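You operate a simulated robot arm through the tools that you are given. There is no shell and no other tool.

Carry out the task below with a simulated robot arm. There is one attempt and no reset: what you move stays moved.

## Task
Kit the teal tray by the kit card.
Fine: one seal ring from the grey tray and one large cover cap from the CAPS drawer, in the card's colours; shut the drawer; leave the rest.

It is judged by the outcome, as a careful person would: the job done as asked, and still so three seconds after it is handed in. It fails if anything else is knocked over, pushed out of place, dropped, spilled or broken. A push-on lid holds only when it is set on centred and level and pressed home; a screw cap is set on level and turned clockwise until tight.

## Robot
A 7-joint arm with a two-finger parallel gripper, fixed in place. Base frame: the origin is on the floor under the middle of its stand, x ahead of it, y to its left, z up. Readings come in m, rad, newtons and seconds.
With the tool pointing down near the work surface it reaches from about 0.1 to 0.56 m from the base axis. Its first joint turns from -2.897 to 2.897 rad. Payload 1.57 kg.
The TCP is the grasp point between the finger pads, 0.03 m short of the fingertips. In the tool frame z runs along the fingers and y along their closing line. Largest opening 0.08 m; finger width 0.017, thickness 0.012; the body of the gripper, 0.04 by 0.082 m, starts 0.08 m behind the TCP.
Orientation is that of the tool frame in the base frame, as a unit quaternion [w, x, y, z]. With the fingers straight down and closing along the base's y, the tool's x points along the base's -x, its y along +y and its z along -z.

## Interface
- The arm moves only by the tool move_arm. Its argument "commands" is a list of rows, each a list of 3 entries, a list of its own where there are three numbers: the shift along the tool's x, y, z in m, then the turn, a rotation vector about the tool's x, y, z in rad, then the finger opening in m, from 0 to 0.08. In form: [[[tx, ty, tz], [ax, ay, az], grip], ...]. A call has 1 to 20 rows; each row shifts and turns the commanded pose from where the row before left it, along the tool's axes as they then stand. Rows are played at 5 a second. More than 0.05 m and 0.15 rad between two rows, or a gripper value outside its range, and nothing of the call is played. A pose out of reach is approached as far as the arm can. The call stops where the force on the tool passes 40 N (or 10 N more than at its start, if that is more) or the arm is blocked; 0.2 s more then pass. Each finger travels about 0.072 m/s and halts on what it meets, pressing with about 26 N; the grip force reading is that of the motor and also rises with nothing between the fingers. The clock runs only during rows and for 0.2 s after the last one: add rows that do not move to give the fingers time. The reply holds the time, the measured pose of the TCP, the force on the tool along the base axes, the opening and the grip force, in the units named above and with some noise, with the torque about the TCP (base axes, N m) and any sound that the robot's microphone picked up, and new pictures: "views" is both (left out), scene, wrist or none.
- Cameras (640 x 400 px; columns grow to the right, rows downward): "scene" is fixed at [0.0602, -0.4958, 1.5323]; the picture's right is [0.96, -0.28, 0.00], its down [-0.15, -0.51, -0.85] and it looks along [0.24, 0.81, -0.53] (base axes); focal length 332 px, centre (320, 200). "wrist" rides on the gripper at [0.072, -0.007, -0.122] in the tool frame; the picture's right is [0.09, 1.00, 0.00], its down [-0.84, 0.08, -0.54] and it looks along [-0.54, 0.05, 0.84] (tool axes); focal length 238 px, centre (320, 200).
- raise_lower(by): slides the trunk up (or, below 0, down) by that many m; the arm rides with it, the base frame stays. It gives what a move gives, with no picture.
- pixel_to_xyz(camera, pixels): for up to 12 pixels [column, row] of the newest picture of that camera ("zoom" is the newest enlarged one), the place [x, y, z] in the base frame of the surface seen there, good to about 0.002 m, but the place of the scene camera against the robot may be out by one fixed shift of up to 0.012 m in any direction. No time passes.
- enlarge(camera, box): a new picture of the part [left, top, right, bottom] of that camera's present view, enlarged. No time passes.
- sign_off(): hands the job in; it is judged then, once.

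Open the gripper and draw the arm clear of the work before you hand the job in, unless the task says otherwise.

The tools are called after ">>>" as name(argument=value, ...) on one line, values as JSON. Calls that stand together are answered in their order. move_arm: Moves the arm, as the interface text tells. Its arguments: {"type":"object","properties":{"commands":{"type":"array"},"views":{"type":"string","enum":["both","scene","wrist","none"]}},"required":["commands"]} The other tools are called the same way: raise_lower (by) moves the trunk up or down; pixel_to_xyz (camera, pixels) gives the place of the surface under pixels of a picture; enlarge (camera, box) takes an enlarged picture of a part of a camera's view; sign_off () hands the job in.

At the start:

```text
t: 0.0
tool_pos: [0.2866, 0.2234, 1.1758]
tcp_rot: [-0.001, 0.001, 1.0, 0.0]
ft_force: [0.5, -0.6, 1.0]
moment: [-0.01, 0.02, 0.0]
opening: 0.0799
grip_force: 0.1
trunk travel left (down, up): [-0.7, 0.29]
```

scene: 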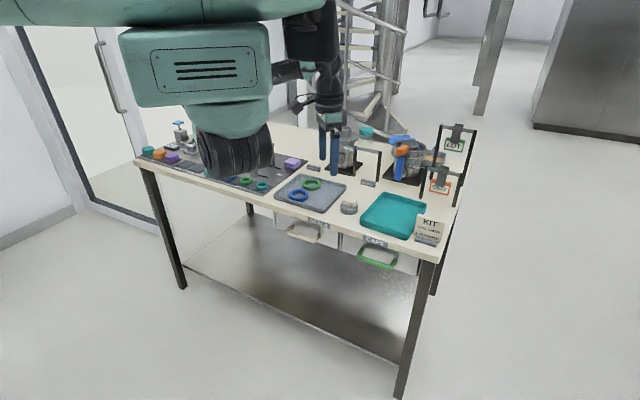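
wrist: 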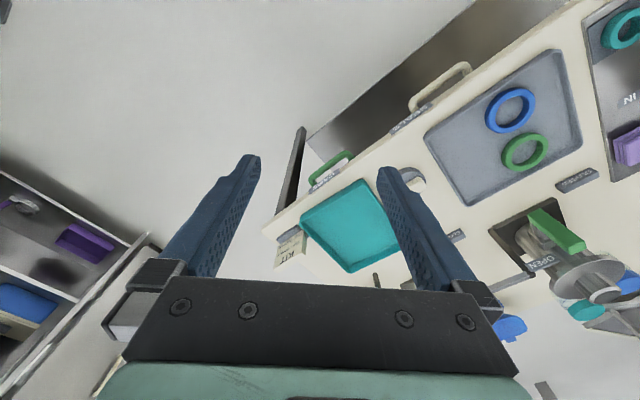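

The scene shows a teal tray at about (393,215), a kit card at (428,230), a grey tray at (310,192) and drawers below. I enlarge the card and the drawers to read them.

>>> enlarge(camera="scene", box=[380, 190, 480, 252])

>>> enlarge(camera="scene", box=[260, 160, 460, 285])

>>> enlarge(camera="wrist", box=[250, 120, 450, 245])

```text
6.40 times, centred on (430, 221) of scene
```

zoom: 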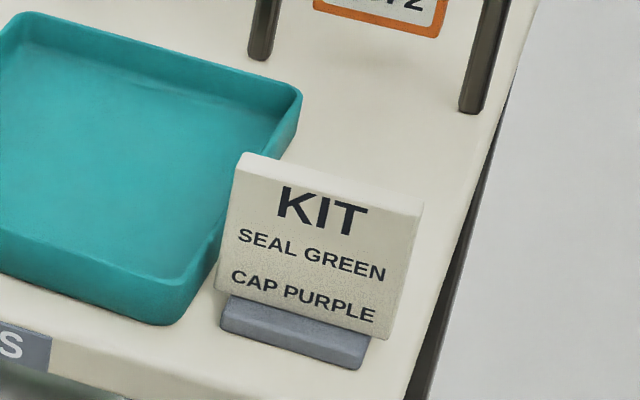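

```text
3.20 times, centred on (360, 222) of scene
```

zoom: 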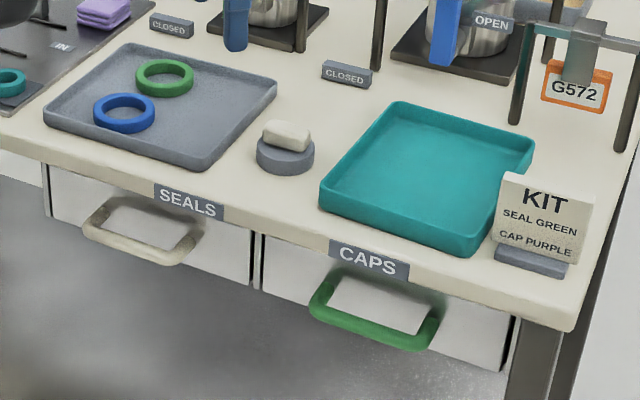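

```text
3.20 times, centred on (350, 182) of wrist
```

zoom: 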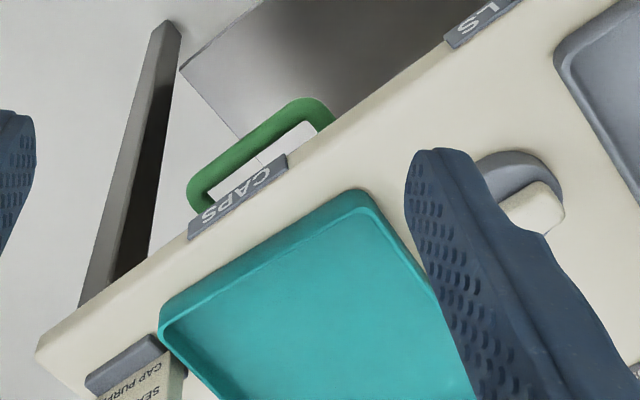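

The card reads SEAL GREEN, CAP PURPLE. Now I measure positions in both cameras: table edge, trays, rings and handle.

>>> pixel_to_xyz(camera="scene", pixels=[[312, 181], [311, 184], [299, 195], [318, 185], [306, 184], [278, 192], [325, 212], [345, 186], [300, 176], [378, 262], [362, 254], [395, 266]])

>>> pixel_to_xyz(camera="wrist", pixels=[[520, 140], [541, 145], [512, 163], [524, 165], [329, 170], [315, 178], [345, 154], [360, 220], [304, 220], [355, 185], [400, 250], [347, 270]])

>>> pixel_to_xyz(camera="scene", pixels=[[392, 215], [383, 194], [426, 208], [361, 223], [408, 240], [378, 243], [400, 255], [350, 206], [348, 201], [364, 240], [434, 262], [428, 228]])

```text
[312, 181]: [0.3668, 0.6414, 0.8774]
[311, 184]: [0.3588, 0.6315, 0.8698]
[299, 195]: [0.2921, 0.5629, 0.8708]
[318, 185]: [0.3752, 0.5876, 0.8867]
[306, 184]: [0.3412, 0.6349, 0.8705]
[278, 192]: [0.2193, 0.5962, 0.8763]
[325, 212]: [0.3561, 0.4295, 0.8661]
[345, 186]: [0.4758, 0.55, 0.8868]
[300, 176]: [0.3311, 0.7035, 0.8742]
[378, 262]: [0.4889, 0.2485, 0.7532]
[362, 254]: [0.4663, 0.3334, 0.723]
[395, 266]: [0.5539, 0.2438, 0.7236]
```

```text
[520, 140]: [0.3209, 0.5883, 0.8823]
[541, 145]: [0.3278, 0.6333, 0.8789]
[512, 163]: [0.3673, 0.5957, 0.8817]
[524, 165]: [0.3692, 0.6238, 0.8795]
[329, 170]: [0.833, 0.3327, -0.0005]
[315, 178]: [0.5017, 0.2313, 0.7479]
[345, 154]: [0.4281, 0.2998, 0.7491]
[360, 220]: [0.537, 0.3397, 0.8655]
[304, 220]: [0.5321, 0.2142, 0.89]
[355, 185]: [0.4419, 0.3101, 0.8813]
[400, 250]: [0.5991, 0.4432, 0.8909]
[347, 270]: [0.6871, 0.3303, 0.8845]
```

```text
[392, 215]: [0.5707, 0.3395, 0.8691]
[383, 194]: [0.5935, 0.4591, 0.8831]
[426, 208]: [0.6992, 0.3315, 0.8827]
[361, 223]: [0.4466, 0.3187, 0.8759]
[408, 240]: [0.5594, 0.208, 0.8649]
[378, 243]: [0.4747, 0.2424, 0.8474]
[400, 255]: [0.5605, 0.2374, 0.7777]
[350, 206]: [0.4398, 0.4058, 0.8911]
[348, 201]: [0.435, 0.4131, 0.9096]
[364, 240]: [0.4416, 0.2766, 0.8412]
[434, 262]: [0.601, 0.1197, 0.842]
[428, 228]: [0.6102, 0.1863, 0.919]
```

Card wants a green ring and a purple cap. The CAPS handle bar runs from about (0.428,0.300,0.749) to (0.502,0.231,0.748); I turn the tool to face the drawer front and come lower to look at the handle closely.

>>> move_arm(commands=[[[-0.0126, -0.0166, 0.03], [0, 0, 0], 0.08], [[-0.0126, -0.0166, 0.03], [0, 0, 0], 0.08], [[-0.0126, -0.0166, 0.03], [0, 0, 0], 0.08], [[-0.0126, -0.0166, 0.03], [0, 0, 0], 0.08], [[-0.0126, -0.0166, 0.03], [0, 0, 0], 0.08], [[0, 0, 0], [0, 0, -0.137], 0.08], [[0, 0, 0], [0, 0, -0.137], 0.08], [[0, 0, 0], [0, 0, -0.137], 0.08], [[0, 0, 0], [0, 0, -0.137], 0.08], [[0, 0, 0], [0, 0, -0.137], 0.08], [[0, 0, 0], [0, 0, -0.137], 0.08], [[0, 0, 0], [0, 0, 0], 0.08]])

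```text
t: 2.6
tool_pos: [0.3499, 0.1403, 1.0266]
tcp_rot: [0.0, -0.401, 0.916, 0.0]
ft_force: [-0.4, -0.4, -0.6]
moment: [-0.04, 0.01, 0.0]
opening: 0.0797
grip_force: 0.0
trunk travel left (down, up): [-0.7, 0.29]
```

scene: 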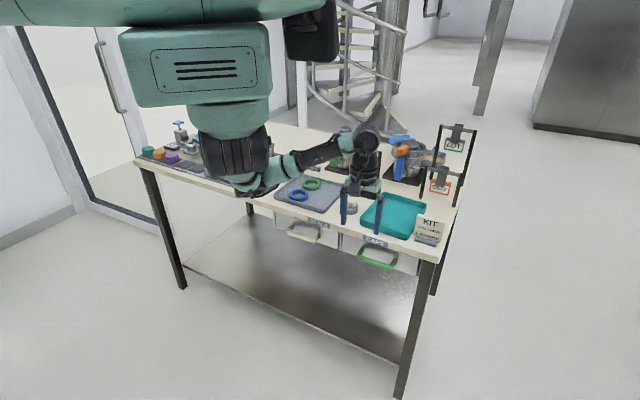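
wrist: 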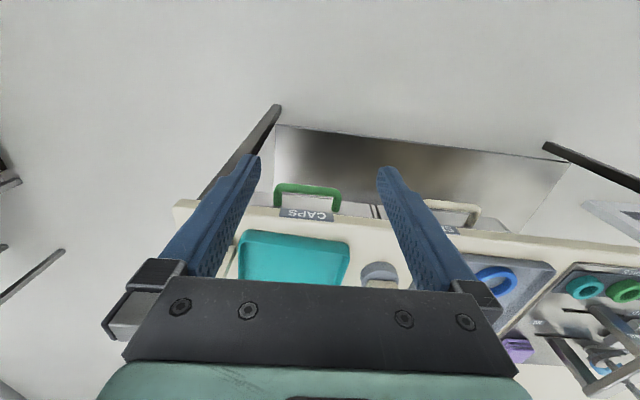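

The handle is now visible at about (308,195) in the wrist view. I enlarge it and measure bar and drawer front.

>>> enlarge(camera="wrist", box=[250, 165, 410, 265])

>>> pixel_to_xyz(camera="wrist", pixels=[[278, 186], [308, 187], [337, 191], [276, 200], [338, 208], [308, 198], [308, 203], [300, 214], [320, 218], [250, 208], [360, 220], [308, 192]])

```text
4.00 times, centred on (330, 215) of wrist
```

zoom: 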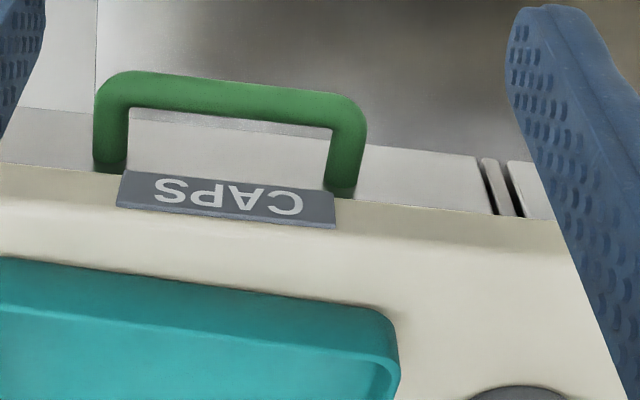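

```text
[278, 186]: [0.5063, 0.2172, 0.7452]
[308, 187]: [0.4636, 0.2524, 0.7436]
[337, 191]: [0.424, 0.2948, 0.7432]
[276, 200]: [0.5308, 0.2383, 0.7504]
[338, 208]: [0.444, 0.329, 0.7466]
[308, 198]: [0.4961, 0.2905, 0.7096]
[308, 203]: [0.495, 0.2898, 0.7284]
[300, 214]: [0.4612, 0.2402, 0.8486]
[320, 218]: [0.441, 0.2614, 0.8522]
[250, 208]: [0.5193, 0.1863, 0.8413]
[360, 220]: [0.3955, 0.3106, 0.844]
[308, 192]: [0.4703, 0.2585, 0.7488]
```

The bar sits at inward coordinate s≈0.507, under the overhang of the table edge (s≈0.49), and the drawer front at s≈0.55. I check where the elbow and links of the arm are relative to the table.

>>> pixel_to_xyz(camera="scene", pixels=[[240, 150], [245, 180], [258, 190], [285, 165], [310, 155], [340, 145], [365, 145], [366, 180], [230, 110], [195, 60], [250, 195], [310, 30]])

>>> enlarge(camera="scene", box=[130, 90, 450, 290])

```text
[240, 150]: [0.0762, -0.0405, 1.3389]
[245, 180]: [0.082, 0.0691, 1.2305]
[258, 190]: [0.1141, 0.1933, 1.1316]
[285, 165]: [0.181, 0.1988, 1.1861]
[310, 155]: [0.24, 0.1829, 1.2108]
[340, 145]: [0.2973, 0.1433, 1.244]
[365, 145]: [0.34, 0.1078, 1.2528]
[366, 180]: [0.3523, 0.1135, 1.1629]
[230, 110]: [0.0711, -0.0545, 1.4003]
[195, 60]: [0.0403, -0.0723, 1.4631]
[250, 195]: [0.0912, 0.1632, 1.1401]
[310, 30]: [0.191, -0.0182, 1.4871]
```

```text
2.00 times, centred on (290, 190) of scene
```

zoom: 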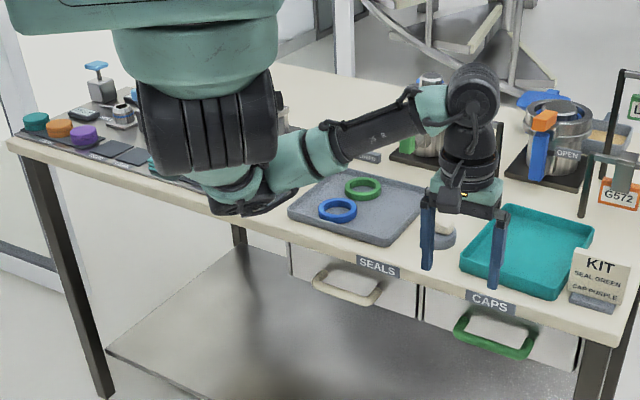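

The arm hangs from a torso above, and the elbow at about (0.1,0.18,1.13) stays in front of the table edge (s≈0.497). I lower the trunk by 0.26 m; the gripper is 0.15 m in front of the edge, so it comes down over free floor.

>>> raise_lower(by=-0.26)

```text
t: 5.3
tool_pos: [0.349, 0.1407, 0.7656]
tcp_rot: [0.001, -0.4, 0.916, 0.001]
ft_force: [0.2, -0.2, -0.7]
moment: [0.0, -0.03, -0.02]
opening: 0.0797
grip_force: 0.0
trunk travel left (down, up): [-0.44, 0.55]
```

The trunk is down and the TCP is at z≈0.766 in front of the drawer. I tilt the tool 45° so that the fingers point in and down, and narrow the fingers to about 0.03 m.

>>> move_arm(commands=[[[0, 0, 0], [0, -0.131, 0], 0.03], [[0, 0, 0], [0, -0.131, 0], 0.03], [[0, 0, 0], [0, -0.131, 0], 0.03], [[0, 0, 0], [0, -0.131, 0], 0.03], [[0, 0, 0], [0, -0.131, 0], 0.03], [[0, 0, 0], [0, -0.131, 0], 0.03], [[0, 0, 0], [0, 0, 0.0], 0.03]])

```text
t: 6.9
tool_pos: [0.3487, 0.14, 0.7657]
tcp_rot: [0.351, -0.37, 0.846, 0.154]
ft_force: [-0.4, 0.3, -0.4]
moment: [-0.01, 0.0, 0.02]
opening: 0.0301
grip_force: 0.0
trunk travel left (down, up): [-0.44, 0.55]
```

scene: 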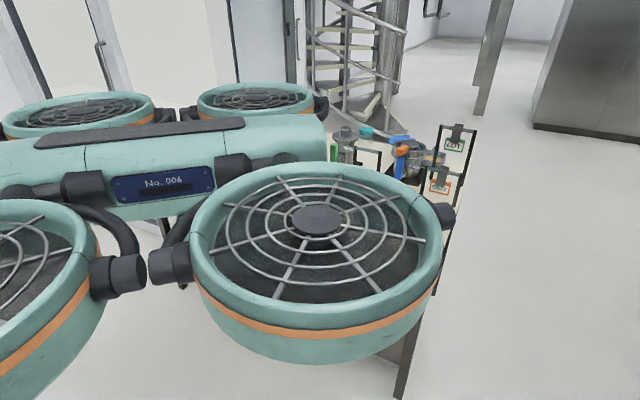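
wrist: 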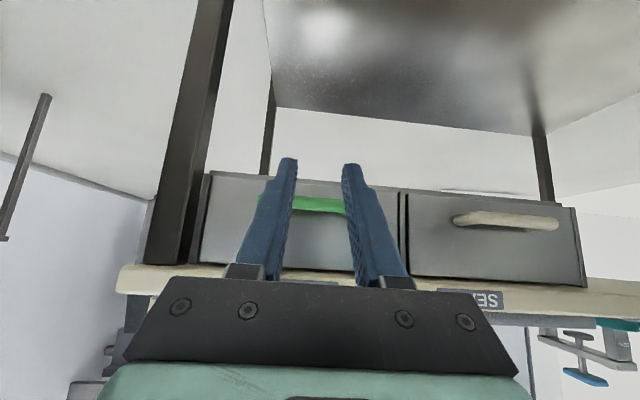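

The robot's trunk turns out to be a ducted-fan body that now hides the table from the scene camera. I measure how far its housings reach over the table and how low, and the drawer from the wrist view.

>>> pixel_to_xyz(camera="scene", pixels=[[318, 350], [430, 270], [440, 215], [320, 165], [200, 280], [318, 220], [260, 100], [310, 110], [300, 330], [400, 345], [445, 140], [398, 150]])

>>> pixel_to_xyz(camera="wrist", pixels=[[318, 199], [318, 205], [318, 211], [318, 240], [318, 270], [318, 277], [215, 177], [395, 190], [262, 203], [180, 275], [470, 294], [290, 165]])

>>> enlarge(camera="wrist", box=[200, 160, 420, 297])

```text
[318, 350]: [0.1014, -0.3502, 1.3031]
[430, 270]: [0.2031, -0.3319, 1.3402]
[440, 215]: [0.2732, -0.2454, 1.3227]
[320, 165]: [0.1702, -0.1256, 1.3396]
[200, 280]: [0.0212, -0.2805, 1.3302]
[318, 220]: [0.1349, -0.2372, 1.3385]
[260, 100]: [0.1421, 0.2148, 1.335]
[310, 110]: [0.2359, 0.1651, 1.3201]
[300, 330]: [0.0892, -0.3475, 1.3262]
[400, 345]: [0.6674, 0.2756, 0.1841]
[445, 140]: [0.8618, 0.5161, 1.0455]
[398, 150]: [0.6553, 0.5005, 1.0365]
```

```text
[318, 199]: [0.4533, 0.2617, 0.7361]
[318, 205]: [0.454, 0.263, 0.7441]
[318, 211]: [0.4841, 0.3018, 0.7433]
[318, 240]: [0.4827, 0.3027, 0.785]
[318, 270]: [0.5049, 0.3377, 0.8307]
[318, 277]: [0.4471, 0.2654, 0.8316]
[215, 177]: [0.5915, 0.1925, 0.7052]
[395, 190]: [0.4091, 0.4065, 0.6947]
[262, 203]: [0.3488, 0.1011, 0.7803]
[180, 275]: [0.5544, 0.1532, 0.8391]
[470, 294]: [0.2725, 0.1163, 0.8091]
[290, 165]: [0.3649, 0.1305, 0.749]
```

```text
2.91 times, centred on (310, 228) of wrist
```

zoom: 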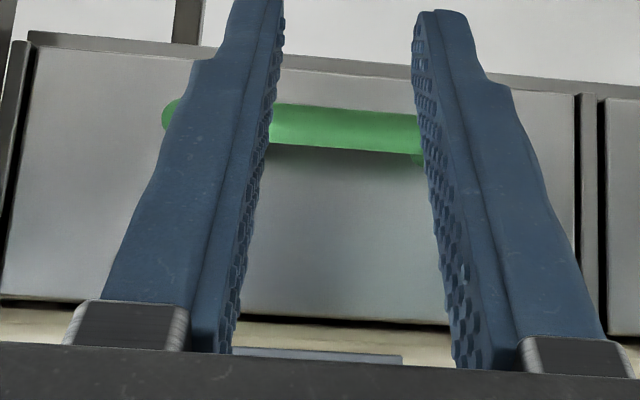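

The bar centre is near s≈0.510, z≈0.743 and the table underside at z≈0.83. I move to a pre-hook position on a 45° line passing just over the bar.

>>> move_arm(commands=[[[-0.03, -0.001, 0.0118], [0, 0, 0], 0.03], [[-0.03, -0.001, 0.0118], [0, 0, 0], 0.03], [[-0.03, -0.001, 0.0118], [0, 0, 0], 0.03], [[-0.031, -0.001, 0.0118], [0, 0, 0], 0.03], [[0, 0, 0], [0, 0, 0], 0.03]], views="wrist")

```text
t: 8.1
tool_pos: [0.4332, 0.2245, 0.8189]
tcp_rot: [0.352, -0.368, 0.847, 0.152]
ft_force: [0.6, -0.6, -0.8]
moment: [0.01, 0.0, 0.02]
opening: 0.0302
grip_force: 0.1
trunk travel left (down, up): [-0.44, 0.55]
```

wrist: 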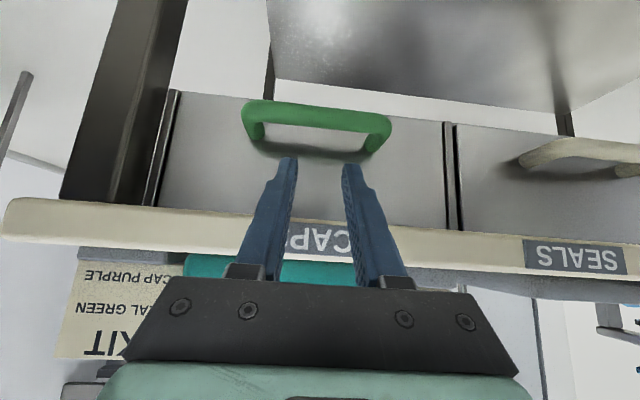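

The bar runs at rows 105–125 in the wrist view, right in front of the fingers. I measure it and the table's lower edge again from here.

>>> pixel_to_xyz(camera="wrist", pixels=[[316, 105], [316, 112], [316, 119], [316, 124], [316, 140], [250, 104], [384, 118], [254, 130], [374, 143], [316, 172], [410, 226], [200, 210]])

>>> enlarge(camera="wrist", box=[230, 85, 410, 197])

```text
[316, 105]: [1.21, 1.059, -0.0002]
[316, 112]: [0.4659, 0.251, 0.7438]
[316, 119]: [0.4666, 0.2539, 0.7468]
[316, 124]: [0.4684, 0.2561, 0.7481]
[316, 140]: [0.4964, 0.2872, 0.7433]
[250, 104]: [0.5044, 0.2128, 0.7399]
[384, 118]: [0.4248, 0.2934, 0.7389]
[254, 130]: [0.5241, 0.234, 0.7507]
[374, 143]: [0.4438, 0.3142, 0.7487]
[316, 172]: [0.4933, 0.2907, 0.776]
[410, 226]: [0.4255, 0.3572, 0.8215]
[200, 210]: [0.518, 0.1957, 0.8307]
```

```text
3.56 times, centred on (320, 141) of wrist
```

zoom: 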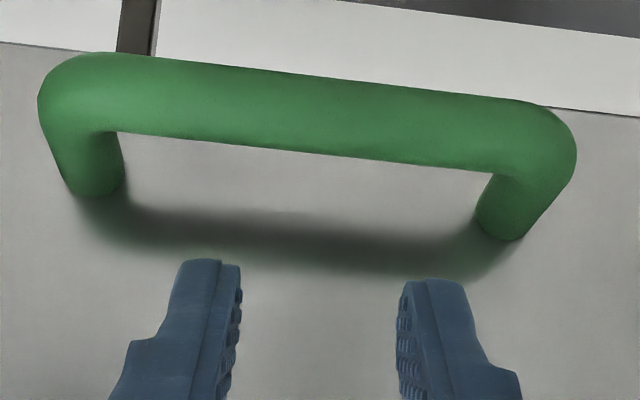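

Fingertips clear the bar by about 6 mm on this line. I insert 0.078 m along the tool axis so the tips go behind the bar, stopping short of the drawer front.

>>> move_arm(commands=[[[0, 0, 0.02], [0, 0, 0], 0.03], [[0, 0, 0.02], [0, 0, 0], 0.03], [[0, 0, 0.02], [0, 0, 0], 0.03], [[0, 0, 0.018], [0, 0, 0], 0.03], [[0, 0, 0], [0, 0, 0], 0.03]], views="wrist")

```text
t: 9.3
tool_pos: [0.4711, 0.267, 0.7607]
tcp_rot: [0.352, -0.368, 0.847, 0.153]
ft_force: [-0.2, 0.4, 0.1]
moment: [0.0, -0.02, 0.0]
opening: 0.0301
grip_force: 0.1
trunk travel left (down, up): [-0.44, 0.55]
```

wrist: 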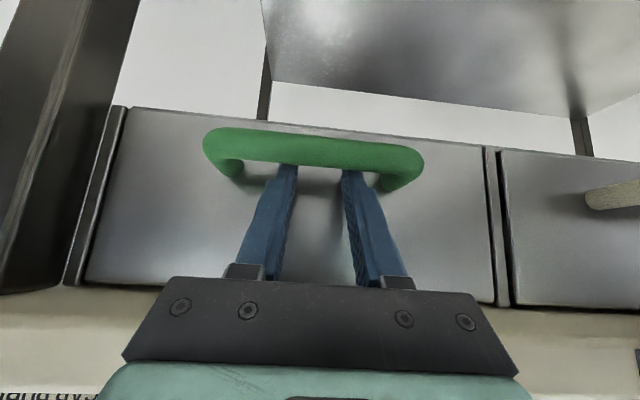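

The tips sit behind the bar with no contact yet. I pull straight out along the drawer's normal by 0.06 m in small steps and watch the force.

>>> move_arm(commands=[[[0.00705, 0.0004, -0.00707], [0, 0, 0], 0.03], [[0.00705, 0.0004, -0.00707], [0, 0, 0], 0.03], [[0.00705, 0.0004, -0.00707], [0, 0, 0], 0.03], [[0.00705, 0.0004, -0.00707], [0, 0, 0], 0.03], [[0.00705, 0.0004, -0.00707], [0, 0, 0], 0.03], [[0.00705, 0.0004, -0.00707], [0, 0, 0], 0.03]], views="wrist")

```text
t: 10.7
tool_pos: [0.4294, 0.2233, 0.7622]
tcp_rot: [0.351, -0.369, 0.847, 0.153]
ft_force: [-0.1, 0.5, 0.4]
moment: [-0.01, 0.02, 0.0]
opening: 0.03
grip_force: 0.1
trunk travel left (down, up): [-0.44, 0.55]
```

wrist: 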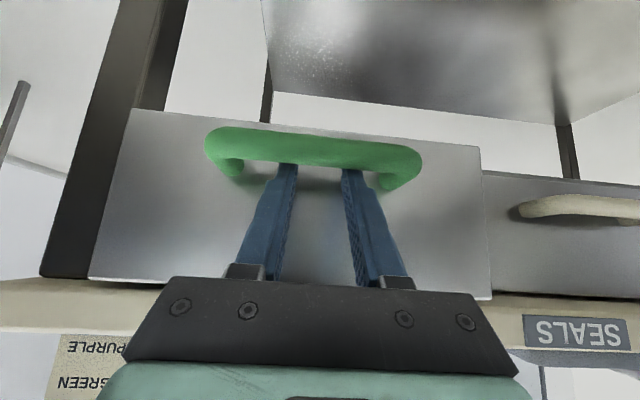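

The drawer follows (its front now protrudes past the SEALS drawer). I continue the pull by another 0.09 m.

>>> move_arm(commands=[[[0.00705, 0.0004, -0.00707], [0, 0, 0], 0.03], [[0.00705, 0.0004, -0.00707], [0, 0, 0], 0.03], [[0.00705, 0.0004, -0.00707], [0, 0, 0], 0.03], [[0.00705, 0.0004, -0.00707], [0, 0, 0], 0.03], [[0.00705, 0.0004, -0.00707], [0, 0, 0], 0.03], [[0.00705, 0.0004, -0.00707], [0, 0, 0], 0.03], [[0.00705, 0.0004, -0.00707], [0, 0, 0], 0.03], [[0.00705, 0.0004, -0.00707], [0, 0, 0], 0.03], [[0.00705, 0.0004, -0.00707], [0, 0, 0], 0.03]], views="both")

```text
t: 12.7
tool_pos: [0.3642, 0.1595, 0.764]
tcp_rot: [0.352, -0.369, 0.847, 0.153]
ft_force: [-0.5, -0.3, -0.9]
moment: [-0.02, -0.03, 0.0]
opening: 0.0302
grip_force: 0.1
trunk travel left (down, up): [-0.44, 0.55]
```

scene: 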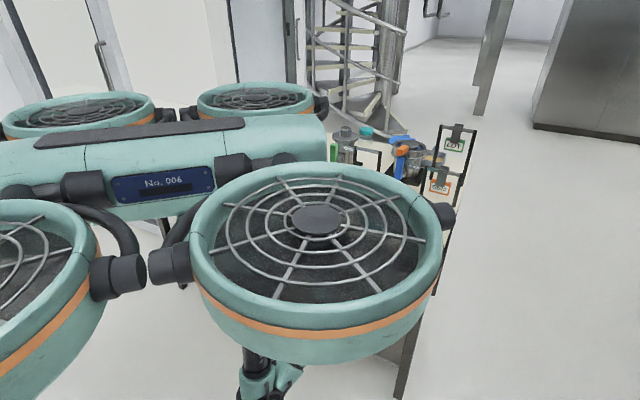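
wrist: 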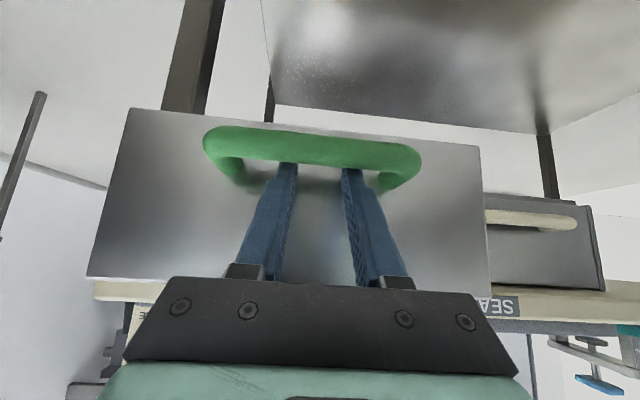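

The drawer is open about 0.145 m. I release the hook (a few mm inward, then back out along the tool axis), bring the tool upright and rise to look into the drawer.

>>> move_arm(commands=[[[-0.003, 0, 0.003], [0, 0, 0], 0.03], [[-0.003, 0, 0], [0, 0, 0], 0.03], [[0, 0, -0.02], [0, 0, 0], 0.03], [[0, 0, -0.02], [0, 0, 0], 0.03], [[0, 0, -0.02], [0, 0, 0], 0.03], [[0, 0, -0.02], [0, 0, 0], 0.03], [[0, 0, -0.02], [0, 0, 0], 0.03], [[0, 0, 0], [0, 0.131, 0], 0.03], [[0, 0, 0], [0, 0.131, 0], 0.03], [[0, 0, 0], [0, 0.131, 0], 0.03], [[0, 0, 0], [0, 0.131, 0], 0.03], [[0, 0, 0], [0, 0.131, 0], 0.03], [[0, 0, 0], [0, 0.131, 0], 0.03], [[0, 0, -0.033], [0, 0, 0], 0.06], [[0, 0, -0.033], [0, 0, 0], 0.08], [[0, 0, -0.033], [0, 0, 0], 0.08], [[0, 0, -0.033], [0, 0, 0], 0.08], [[0, 0, -0.033], [0, 0, 0], 0.08], [[0, 0, 0], [0, 0, 0], 0.08]], views="both")

```text
t: 16.7
tool_pos: [0.3545, 0.1006, 0.8643]
tcp_rot: [-0.002, -0.396, 0.918, 0.028]
ft_force: [-0.2, -0.8, -0.9]
moment: [-0.01, 0.0, 0.0]
opening: 0.0799
grip_force: 0.1
out of reach, approached as far as the arm can: row 4, 5, 6, 7, 9, 10, 16, 17, 18
trunk travel left (down, up): [-0.44, 0.55]
```

scene: 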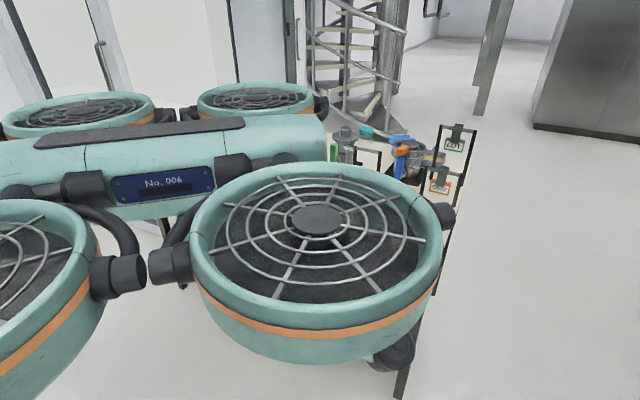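
wrist: 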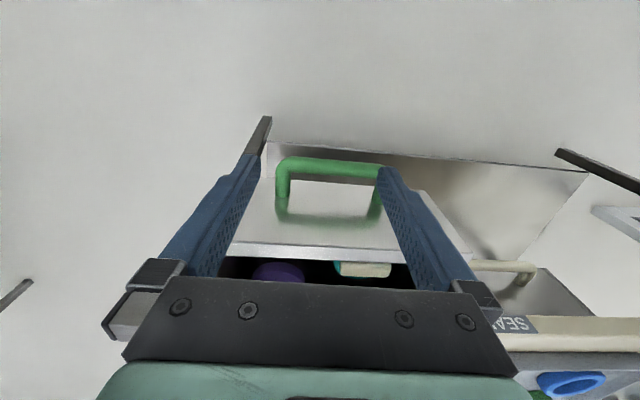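

Some rows hit the arm's near limits, but nothing was touched. The drawer is open, with purple and teal/cream items visible at rows 265–275; I raise the trunk 0.15 m to look in from above.

>>> raise_lower(by=0.15)

>>> move_arm(commands=[[[0, 0, 0], [0, 0, 0], 0.08]])

```text
t: 18.4
tool_pos: [0.3546, 0.1008, 1.0149]
tcp_rot: [-0.002, -0.396, 0.918, 0.029]
ft_force: [0.0, 0.2, 0.2]
moment: [-0.01, 0.0, 0.03]
opening: 0.08
grip_force: 0.0
trunk travel left (down, up): [-0.59, 0.4]
```

```text
t: 18.8
tool_pos: [0.3542, 0.0995, 1.0153]
tcp_rot: [-0.002, -0.396, 0.918, 0.028]
ft_force: [-0.4, -0.5, 0.1]
moment: [0.0, -0.03, 0.05]
opening: 0.0802
grip_force: 0.1
trunk travel left (down, up): [-0.59, 0.4]
```

scene: 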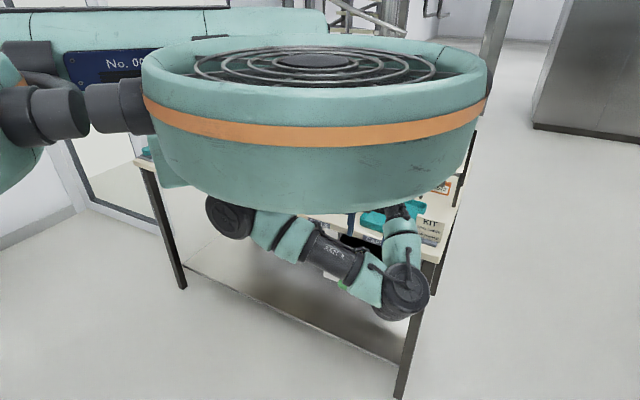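
wrist: 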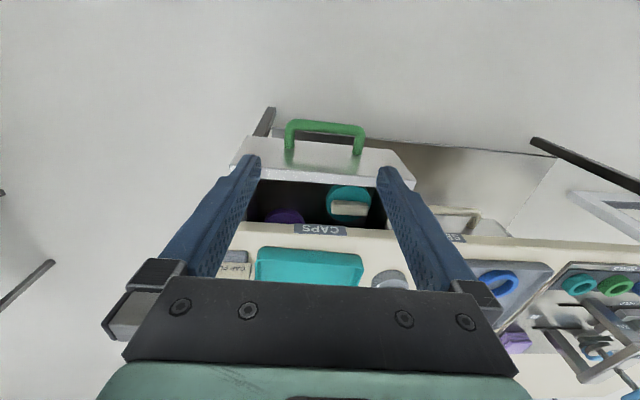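

Inside the drawer there is a purple round item at (285,215) and a teal one with a cream thing on top at (348,203). I enlarge and measure.

>>> enlarge(camera="wrist", box=[235, 165, 395, 265])

>>> pixel_to_xyz(camera="wrist", pixels=[[285, 212], [270, 214], [300, 218], [285, 220], [348, 190], [348, 200], [348, 208], [320, 176], [320, 181], [320, 195], [326, 125], [320, 231]])

>>> enlarge(camera="scene", box=[300, 180, 480, 292])

```text
4.00 times, centred on (315, 215) of wrist
```

zoom: 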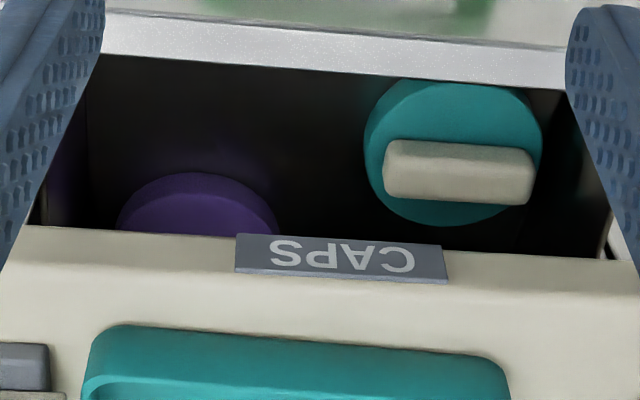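

```text
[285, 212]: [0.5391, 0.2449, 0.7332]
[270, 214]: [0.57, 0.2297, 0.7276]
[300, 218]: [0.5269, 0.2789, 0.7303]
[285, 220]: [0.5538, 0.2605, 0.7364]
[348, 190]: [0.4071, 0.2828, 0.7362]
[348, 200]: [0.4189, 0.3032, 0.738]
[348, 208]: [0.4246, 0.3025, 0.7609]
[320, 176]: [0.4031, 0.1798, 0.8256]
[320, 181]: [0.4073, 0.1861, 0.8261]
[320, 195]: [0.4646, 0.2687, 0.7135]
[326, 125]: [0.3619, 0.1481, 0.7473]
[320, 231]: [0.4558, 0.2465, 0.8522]
```

```text
3.56 times, centred on (390, 236) of scene
```

zoom: 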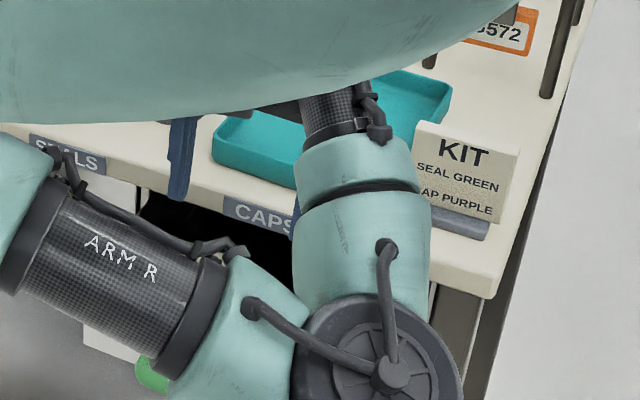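

The drawer front is now at s≈0.412 (top z≈0.826, floor z≈0.714), and the purple item starts at s≈0.55, well under the table, so the drawer must open farther. I square the tool and move over the gap between the drawer front and table edge to pull the front from its inside face.

>>> move_arm(commands=[[[0, 0, 0], [0.053, 0.018, 0.029], 0.03], [[-0.03, 0.0075, 0], [0, 0, 0], 0.03], [[-0.03, 0.0075, 0], [0, 0, 0], 0.03], [[-0.03, 0.0075, 0], [0, 0, 0], 0.03], [[-0.03, 0.0075, 0], [0, 0, 0], 0.03], [[0, 0, 0], [0, 0, 0], 0.03]])

```text
t: 20.2
tool_pos: [0.417, 0.2054, 1.0]
tcp_rot: [0.0, -0.382, 0.924, 0.002]
ft_force: [-0.9, -0.5, -0.3]
moment: [-0.03, 0.03, 0.02]
opening: 0.0297
grip_force: 0.0
out of reach, approached as far as the arm can: row 1
trunk travel left (down, up): [-0.59, 0.4]
```

scene: 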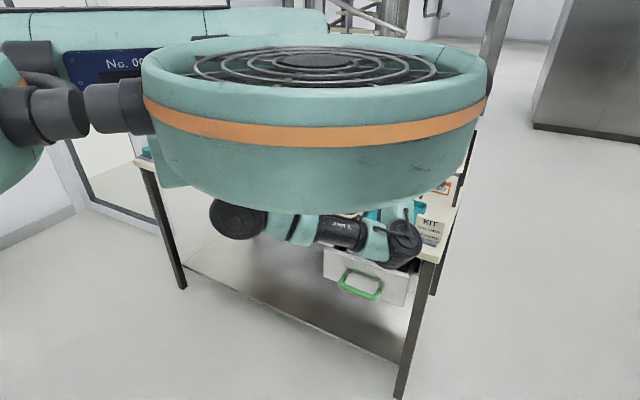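
wrist: 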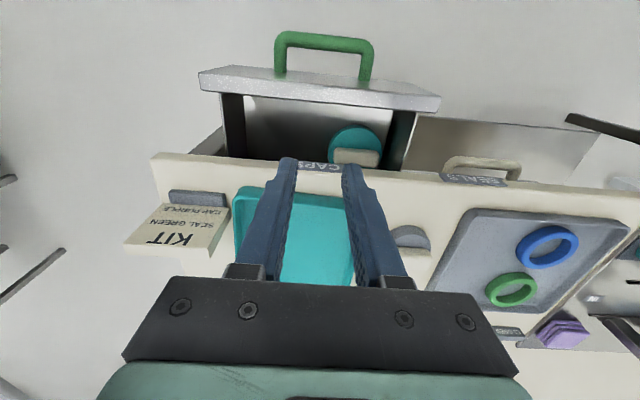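

The tool is now vertical at s≈0.440, u≈0.150. I measure the drawer front's inside edge and the table edge before going down between them.

>>> pixel_to_xyz(camera="wrist", pixels=[[320, 72], [320, 80], [320, 86], [320, 100], [320, 160], [250, 158], [400, 172], [320, 130], [215, 85], [430, 100], [350, 135], [360, 150]])

>>> enlarge(camera="wrist", box=[190, 60, 450, 222])

```text
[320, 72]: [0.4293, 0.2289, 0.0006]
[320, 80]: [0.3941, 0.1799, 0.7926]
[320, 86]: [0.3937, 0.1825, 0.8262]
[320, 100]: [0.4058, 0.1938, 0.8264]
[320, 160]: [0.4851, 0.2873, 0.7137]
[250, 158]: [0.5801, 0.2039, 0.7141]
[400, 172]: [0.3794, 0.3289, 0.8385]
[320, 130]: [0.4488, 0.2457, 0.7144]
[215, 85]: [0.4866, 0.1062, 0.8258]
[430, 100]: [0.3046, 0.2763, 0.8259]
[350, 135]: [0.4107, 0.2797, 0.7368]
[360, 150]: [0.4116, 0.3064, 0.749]
```

```text
2.46 times, centred on (320, 141) of wrist
```

zoom: 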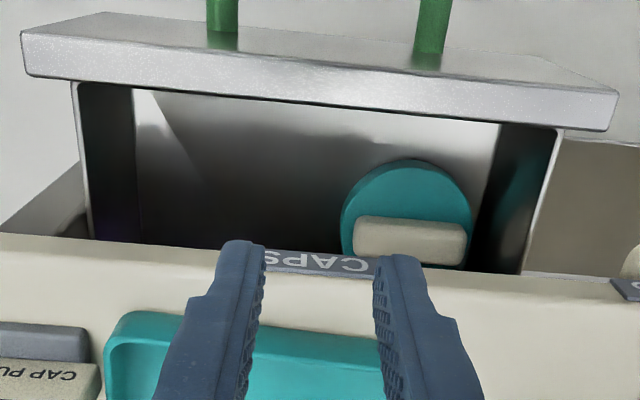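

The drawer front's inside face is at s≈0.426 and the table edge at 0.494. I shift to s≈0.457, then lower the trunk 0.12 m.

>>> move_arm(commands=[[[-0.017, 0, 0], [0, 0, 0], 0.03], [[0, 0, 0], [0, 0, 0], 0.03]], views="none")

>>> raise_lower(by=-0.12)

>>> move_arm(commands=[[[0, 0, 0], [0, 0, 0], 0.03]], views="wrist")

```text
t: 20.8
tool_pos: [0.4276, 0.2115, 0.9997]
tcp_rot: [0.0, -0.383, 0.924, 0.001]
ft_force: [-0.2, -0.6, 0.5]
moment: [-0.01, 0.0, 0.04]
opening: 0.0303
grip_force: 0.1
out of reach, approached as far as the arm can: row 1
trunk travel left (down, up): [-0.59, 0.4]
```

```text
t: 22.3
tool_pos: [0.4271, 0.2117, 0.8792]
tcp_rot: [0.0, -0.382, 0.924, 0.001]
ft_force: [-0.2, 0.6, 0.1]
moment: [0.0, 0.01, 0.04]
opening: 0.0299
grip_force: 0.0
trunk travel left (down, up): [-0.47, 0.52]
```

```text
t: 22.7
tool_pos: [0.4282, 0.2119, 0.8789]
tcp_rot: [0.0, -0.382, 0.924, 0.003]
ft_force: [0.3, -0.1, 0.5]
moment: [-0.01, 0.0, -0.01]
opening: 0.03
grip_force: 0.0
trunk travel left (down, up): [-0.47, 0.52]
```

wrist: 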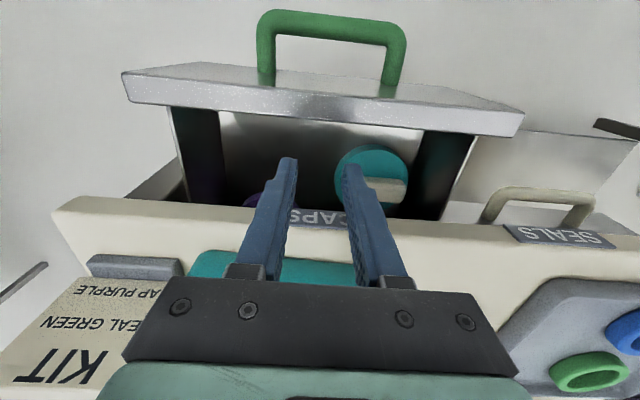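

The tips are at s≈0.453, just above the drawer front's top. I go down 0.065 m into the drawer behind the front panel.

>>> move_arm(commands=[[[0, 0, 0.0165], [0, 0, 0], 0.03], [[0, 0, 0.0165], [0, 0, 0], 0.03], [[0, 0, 0.0165], [0, 0, 0], 0.03], [[0, 0, 0.0165], [0, 0, 0], 0.03], [[0, 0, 0], [0, 0, 0], 0.03]], views="wrist")

```text
t: 23.9
tool_pos: [0.4282, 0.2127, 0.8117]
tcp_rot: [0.001, -0.382, 0.924, 0.001]
ft_force: [-0.9, -0.3, -0.7]
moment: [0.01, 0.0, -0.01]
opening: 0.0301
grip_force: 0.1
trunk travel left (down, up): [-0.47, 0.52]
```

wrist: 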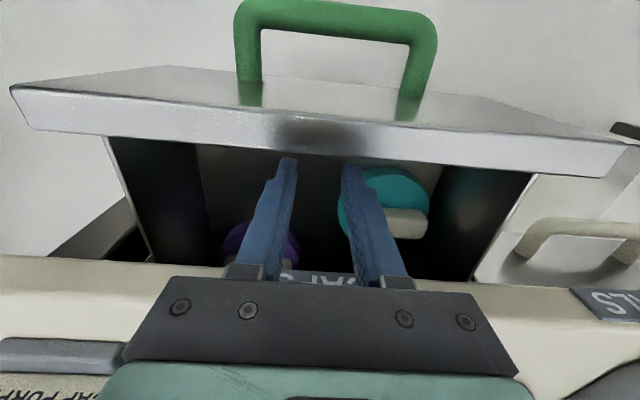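

The tips are inside, behind the front panel. I pull out 0.12 m slowly along tool x.

>>> move_arm(commands=[[[0.01, 0, 0], [0, 0, 0], 0.03], [[0.01, 0, 0], [0, 0, 0], 0.03], [[0.01, 0, 0], [0, 0, 0], 0.03], [[0.01, 0, 0], [0, 0, 0], 0.03], [[0.01, 0, 0], [0, 0, 0], 0.03], [[0.01, 0, 0], [0, 0, 0], 0.03], [[0.01, 0, 0], [0, 0, 0], 0.03], [[0.01, 0, 0], [0, 0, 0], 0.03], [[0.01, 0, 0], [0, 0, 0], 0.03], [[0.01, 0, 0], [0, 0, 0], 0.03], [[0.01, 0, 0], [0, 0, 0], 0.03], [[0.01, 0, 0], [0, 0, 0], 0.03]], views="wrist")

```text
t: 26.5
tool_pos: [0.3438, 0.1272, 0.8128]
tcp_rot: [0.0, -0.383, 0.924, 0.002]
ft_force: [0.4, -0.8, -0.8]
moment: [0.02, -0.01, -0.01]
opening: 0.0301
grip_force: 0.1
trunk travel left (down, up): [-0.47, 0.52]
```

wrist: 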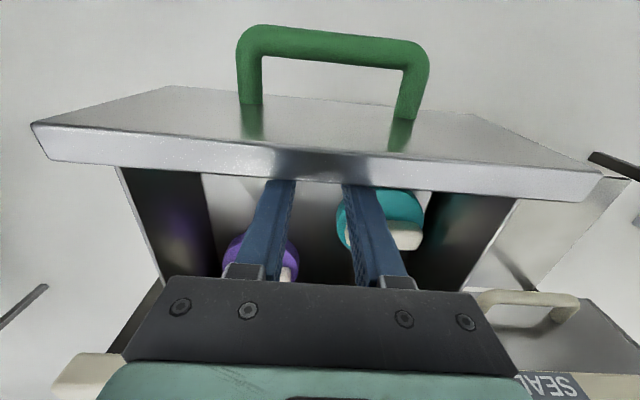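

The drawer is out by about 0.24 m. I check where the purple cap (at (240,250) in the wrist view) is now.

>>> pixel_to_xyz(camera="wrist", pixels=[[240, 240], [232, 255], [288, 250], [295, 255], [288, 268], [350, 220], [410, 240], [210, 220], [205, 262]])

>>> enlarge(camera="wrist", box=[120, 160, 520, 310])

```text
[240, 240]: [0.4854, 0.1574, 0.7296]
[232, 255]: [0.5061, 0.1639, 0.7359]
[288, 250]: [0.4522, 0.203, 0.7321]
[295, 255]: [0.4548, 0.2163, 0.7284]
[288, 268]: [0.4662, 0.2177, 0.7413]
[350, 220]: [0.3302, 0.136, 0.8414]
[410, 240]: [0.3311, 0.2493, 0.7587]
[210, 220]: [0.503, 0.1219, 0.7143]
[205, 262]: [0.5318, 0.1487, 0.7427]
```

```text
1.60 times, centred on (320, 235) of wrist
```

zoom: 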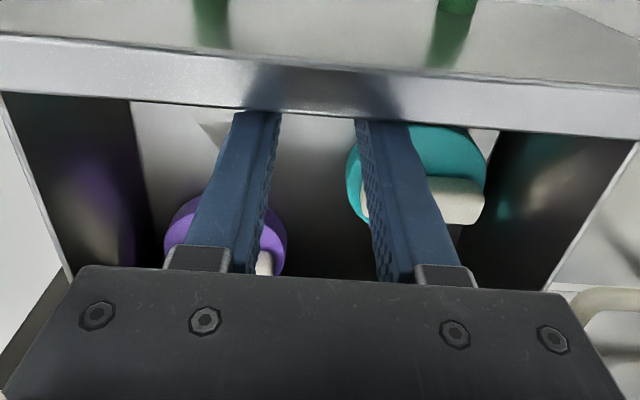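

The purple cap's centre is near s≈0.478, too close under the table edge (0.494). I pull another 0.05 m.

>>> move_arm(commands=[[[0.01, 0, 0], [0, 0, 0], 0.03], [[0.01, 0, 0], [0, 0, 0], 0.03], [[0.01, 0, 0], [0, 0, 0], 0.03], [[0.01, 0, 0], [0, 0, 0], 0.03], [[0.01, 0, 0], [0, 0, 0], 0.03]], views="wrist")

```text
t: 27.7
tool_pos: [0.3065, 0.0917, 0.8121]
tcp_rot: [-0.001, -0.383, 0.924, 0.0]
ft_force: [0.0, -0.3, -1.1]
moment: [0.0, -0.01, 0.01]
opening: 0.0302
grip_force: 0.1
trunk travel left (down, up): [-0.47, 0.52]
```

wrist: 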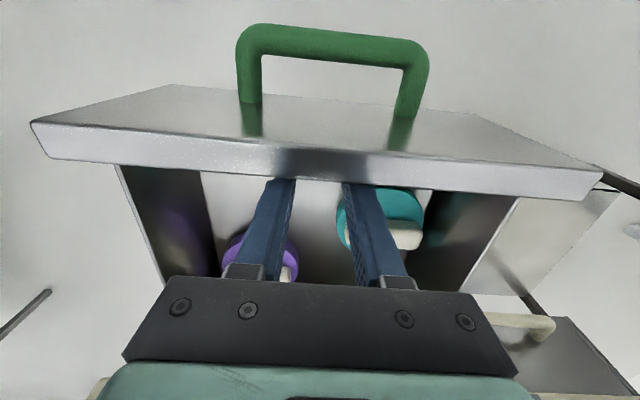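

The drawer is out about 0.29 m with negligible force. I ease off the front panel by 1 cm and raise the trunk 0.14 m to look at all the caps from above.

>>> move_arm(commands=[[[-0.01, 0, 0], [0, 0, 0], 0.03], [[0, 0, 0], [0, 0, 0], 0.03]], views="none")

>>> raise_lower(by=0.16)

>>> move_arm(commands=[[[0, 0, 0], [0, 0, 0], 0.03]], views="both")

```text
t: 28.3
tool_pos: [0.3147, 0.1, 0.8131]
tcp_rot: [0.0, -0.382, 0.924, 0.001]
ft_force: [-0.1, 0.1, 0.3]
moment: [0.01, 0.0, 0.0]
opening: 0.0301
grip_force: 0.0
trunk travel left (down, up): [-0.47, 0.52]
```

```text
t: 30.1
tool_pos: [0.3144, 0.0994, 0.9721]
tcp_rot: [0.0, -0.383, 0.924, 0.002]
ft_force: [-0.1, 0.0, 0.9]
moment: [-0.04, 0.01, 0.02]
opening: 0.0301
grip_force: 0.1
trunk travel left (down, up): [-0.63, 0.36]
```

```text
t: 30.6
tool_pos: [0.314, 0.1004, 0.9721]
tcp_rot: [0.0, -0.383, 0.924, 0.001]
ft_force: [0.2, 0.4, 0.5]
moment: [-0.05, 0.0, -0.01]
opening: 0.0299
grip_force: 0.1
trunk travel left (down, up): [-0.63, 0.36]
```

scene: 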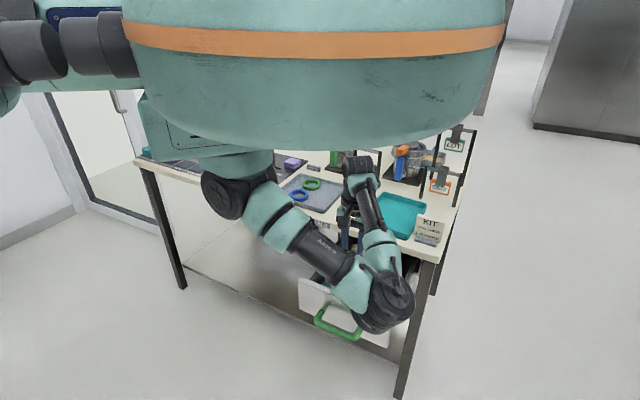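
wrist: 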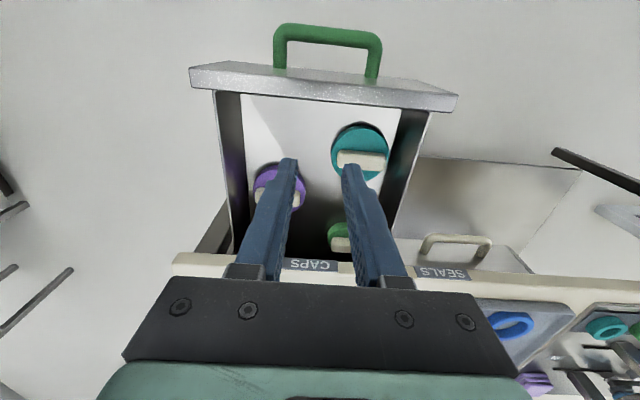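

Now purple, teal and a green cap are visible in the drawer, each with a cream grip bar. I enlarge to compare sizes and look for a second purple one.

>>> enlarge(camera="wrist", box=[190, 80, 450, 270])

>>> enlarge(camera="scene", box=[280, 230, 440, 350])

>>> pixel_to_xyz(camera="wrist", pixels=[[256, 188], [280, 165], [302, 195], [275, 172], [262, 195], [333, 150], [387, 160], [360, 124], [360, 157], [332, 232], [340, 225], [340, 243]])

```text
2.11 times, centred on (320, 175) of wrist
```

zoom: 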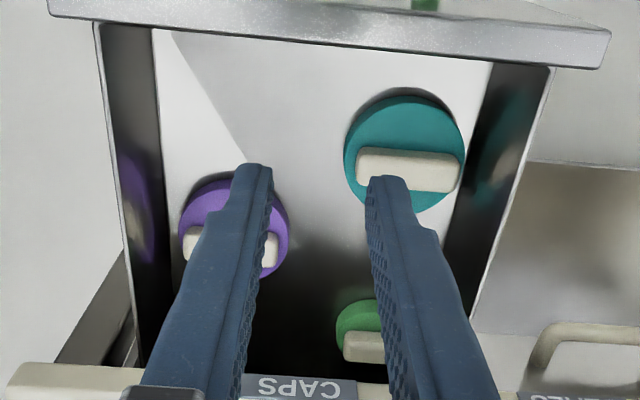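

```text
3.33 times, centred on (360, 290) of scene
```

zoom: 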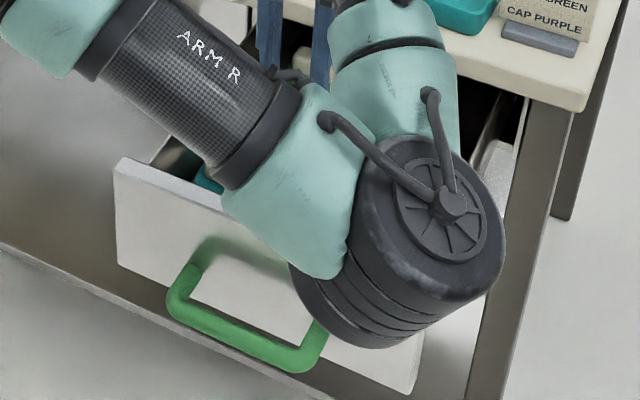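

```text
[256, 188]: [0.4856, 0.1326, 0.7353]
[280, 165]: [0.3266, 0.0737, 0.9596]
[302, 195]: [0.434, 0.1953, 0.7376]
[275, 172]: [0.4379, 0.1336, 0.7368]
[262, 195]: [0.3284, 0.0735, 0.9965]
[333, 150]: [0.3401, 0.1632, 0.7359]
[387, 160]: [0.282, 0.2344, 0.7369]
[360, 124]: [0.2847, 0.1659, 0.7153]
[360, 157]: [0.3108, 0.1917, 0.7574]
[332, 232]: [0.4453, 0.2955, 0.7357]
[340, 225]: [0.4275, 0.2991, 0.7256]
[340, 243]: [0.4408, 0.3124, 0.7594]
```

Fingers hide parts of the caps. I open the gripper and shift slightly sideways for a clear view.

>>> move_arm(commands=[[[0, 0, 0], [0, 0, 0], 0.08], [[0, 0, -0.02], [0, 0, 0], 0.08], [[0, 0, -0.02], [0, 0, 0], 0.08], [[0, 0, 0], [0, 0, 0], 0.08]], views="wrist")

>>> enlarge(camera="wrist", box=[190, 80, 450, 270])

```text
t: 31.6
tool_pos: [0.3152, 0.099, 1.0123]
tcp_rot: [0.001, -0.383, 0.924, 0.002]
ft_force: [0.1, -0.3, 0.0]
moment: [0.0, 0.01, 0.0]
opening: 0.0801
grip_force: 0.0
trunk travel left (down, up): [-0.63, 0.36]
```

wrist: 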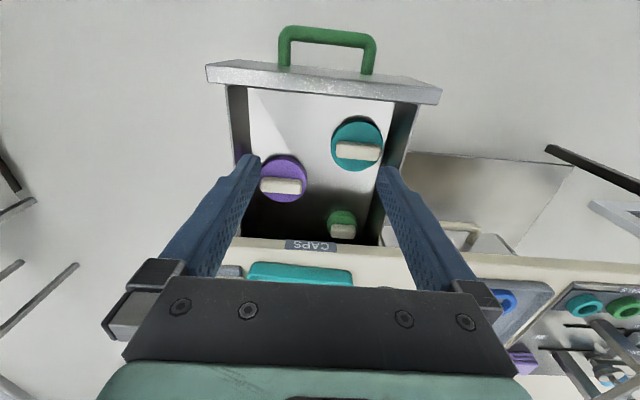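

```text
2.11 times, centred on (320, 175) of wrist
```

zoom: 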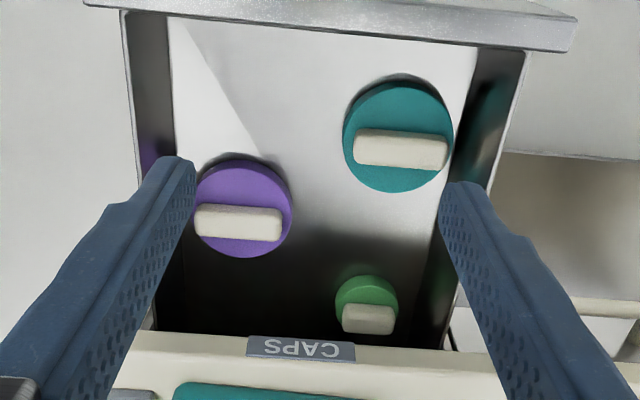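

Teal and purple are the large caps (~0.09 m disc), green is a small one. I measure the purple cap's grip bar, which runs along the drawer's width.

>>> pixel_to_xyz(camera="zoom", pixels=[[200, 210], [240, 208], [278, 212], [200, 228], [240, 230], [278, 234], [240, 240], [240, 165], [195, 220], [291, 220], [240, 256], [240, 195]])

>>> enlarge(camera="wrist", box=[250, 140, 320, 210])

```text
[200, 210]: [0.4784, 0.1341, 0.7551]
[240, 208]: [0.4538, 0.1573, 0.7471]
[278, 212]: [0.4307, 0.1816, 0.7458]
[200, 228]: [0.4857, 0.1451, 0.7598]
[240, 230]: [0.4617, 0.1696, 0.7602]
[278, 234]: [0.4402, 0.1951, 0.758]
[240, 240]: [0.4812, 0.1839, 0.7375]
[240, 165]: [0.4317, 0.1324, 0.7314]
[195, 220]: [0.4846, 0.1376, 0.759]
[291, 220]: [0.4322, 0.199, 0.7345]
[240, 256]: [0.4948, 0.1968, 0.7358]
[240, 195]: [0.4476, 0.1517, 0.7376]
```

```text
5.71 times, centred on (285, 175) of wrist
```

zoom: 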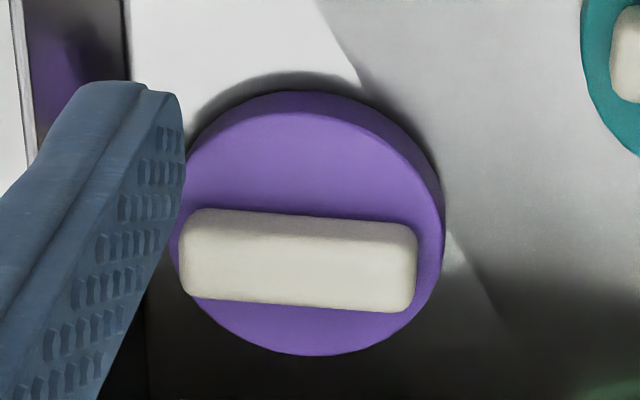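

I probe the bar and cap on this closer zoom to get exact edges.

>>> pixel_to_xyz(camera="zoom", pixels=[[300, 225], [300, 240], [300, 255], [300, 275], [300, 290], [300, 297], [300, 312], [300, 348], [185, 260], [412, 270], [300, 120], [300, 100]])

>>> pixel_to_xyz(camera="zoom", pixels=[[180, 200], [440, 230], [440, 190], [200, 270], [400, 280], [200, 215], [405, 230], [188, 150], [310, 354], [220, 320], [400, 330], [430, 150]])

```text
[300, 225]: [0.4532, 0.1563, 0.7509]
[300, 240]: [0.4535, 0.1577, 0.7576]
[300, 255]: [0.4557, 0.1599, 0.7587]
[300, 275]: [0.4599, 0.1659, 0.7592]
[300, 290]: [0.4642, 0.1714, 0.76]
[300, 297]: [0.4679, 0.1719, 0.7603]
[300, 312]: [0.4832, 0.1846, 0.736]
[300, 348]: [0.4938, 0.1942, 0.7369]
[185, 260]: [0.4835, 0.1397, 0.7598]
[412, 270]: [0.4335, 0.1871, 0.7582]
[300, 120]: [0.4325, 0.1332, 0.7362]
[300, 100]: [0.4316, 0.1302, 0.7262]
```

```text
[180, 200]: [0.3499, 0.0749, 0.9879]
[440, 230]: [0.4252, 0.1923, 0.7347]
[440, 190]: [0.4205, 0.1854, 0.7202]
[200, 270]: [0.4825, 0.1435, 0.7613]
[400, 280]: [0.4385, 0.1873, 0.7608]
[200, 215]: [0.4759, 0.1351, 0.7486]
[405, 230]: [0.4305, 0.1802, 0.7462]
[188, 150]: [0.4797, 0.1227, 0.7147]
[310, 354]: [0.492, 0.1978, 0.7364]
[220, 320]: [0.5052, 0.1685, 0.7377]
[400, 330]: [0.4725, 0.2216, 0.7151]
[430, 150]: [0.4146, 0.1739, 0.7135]
```

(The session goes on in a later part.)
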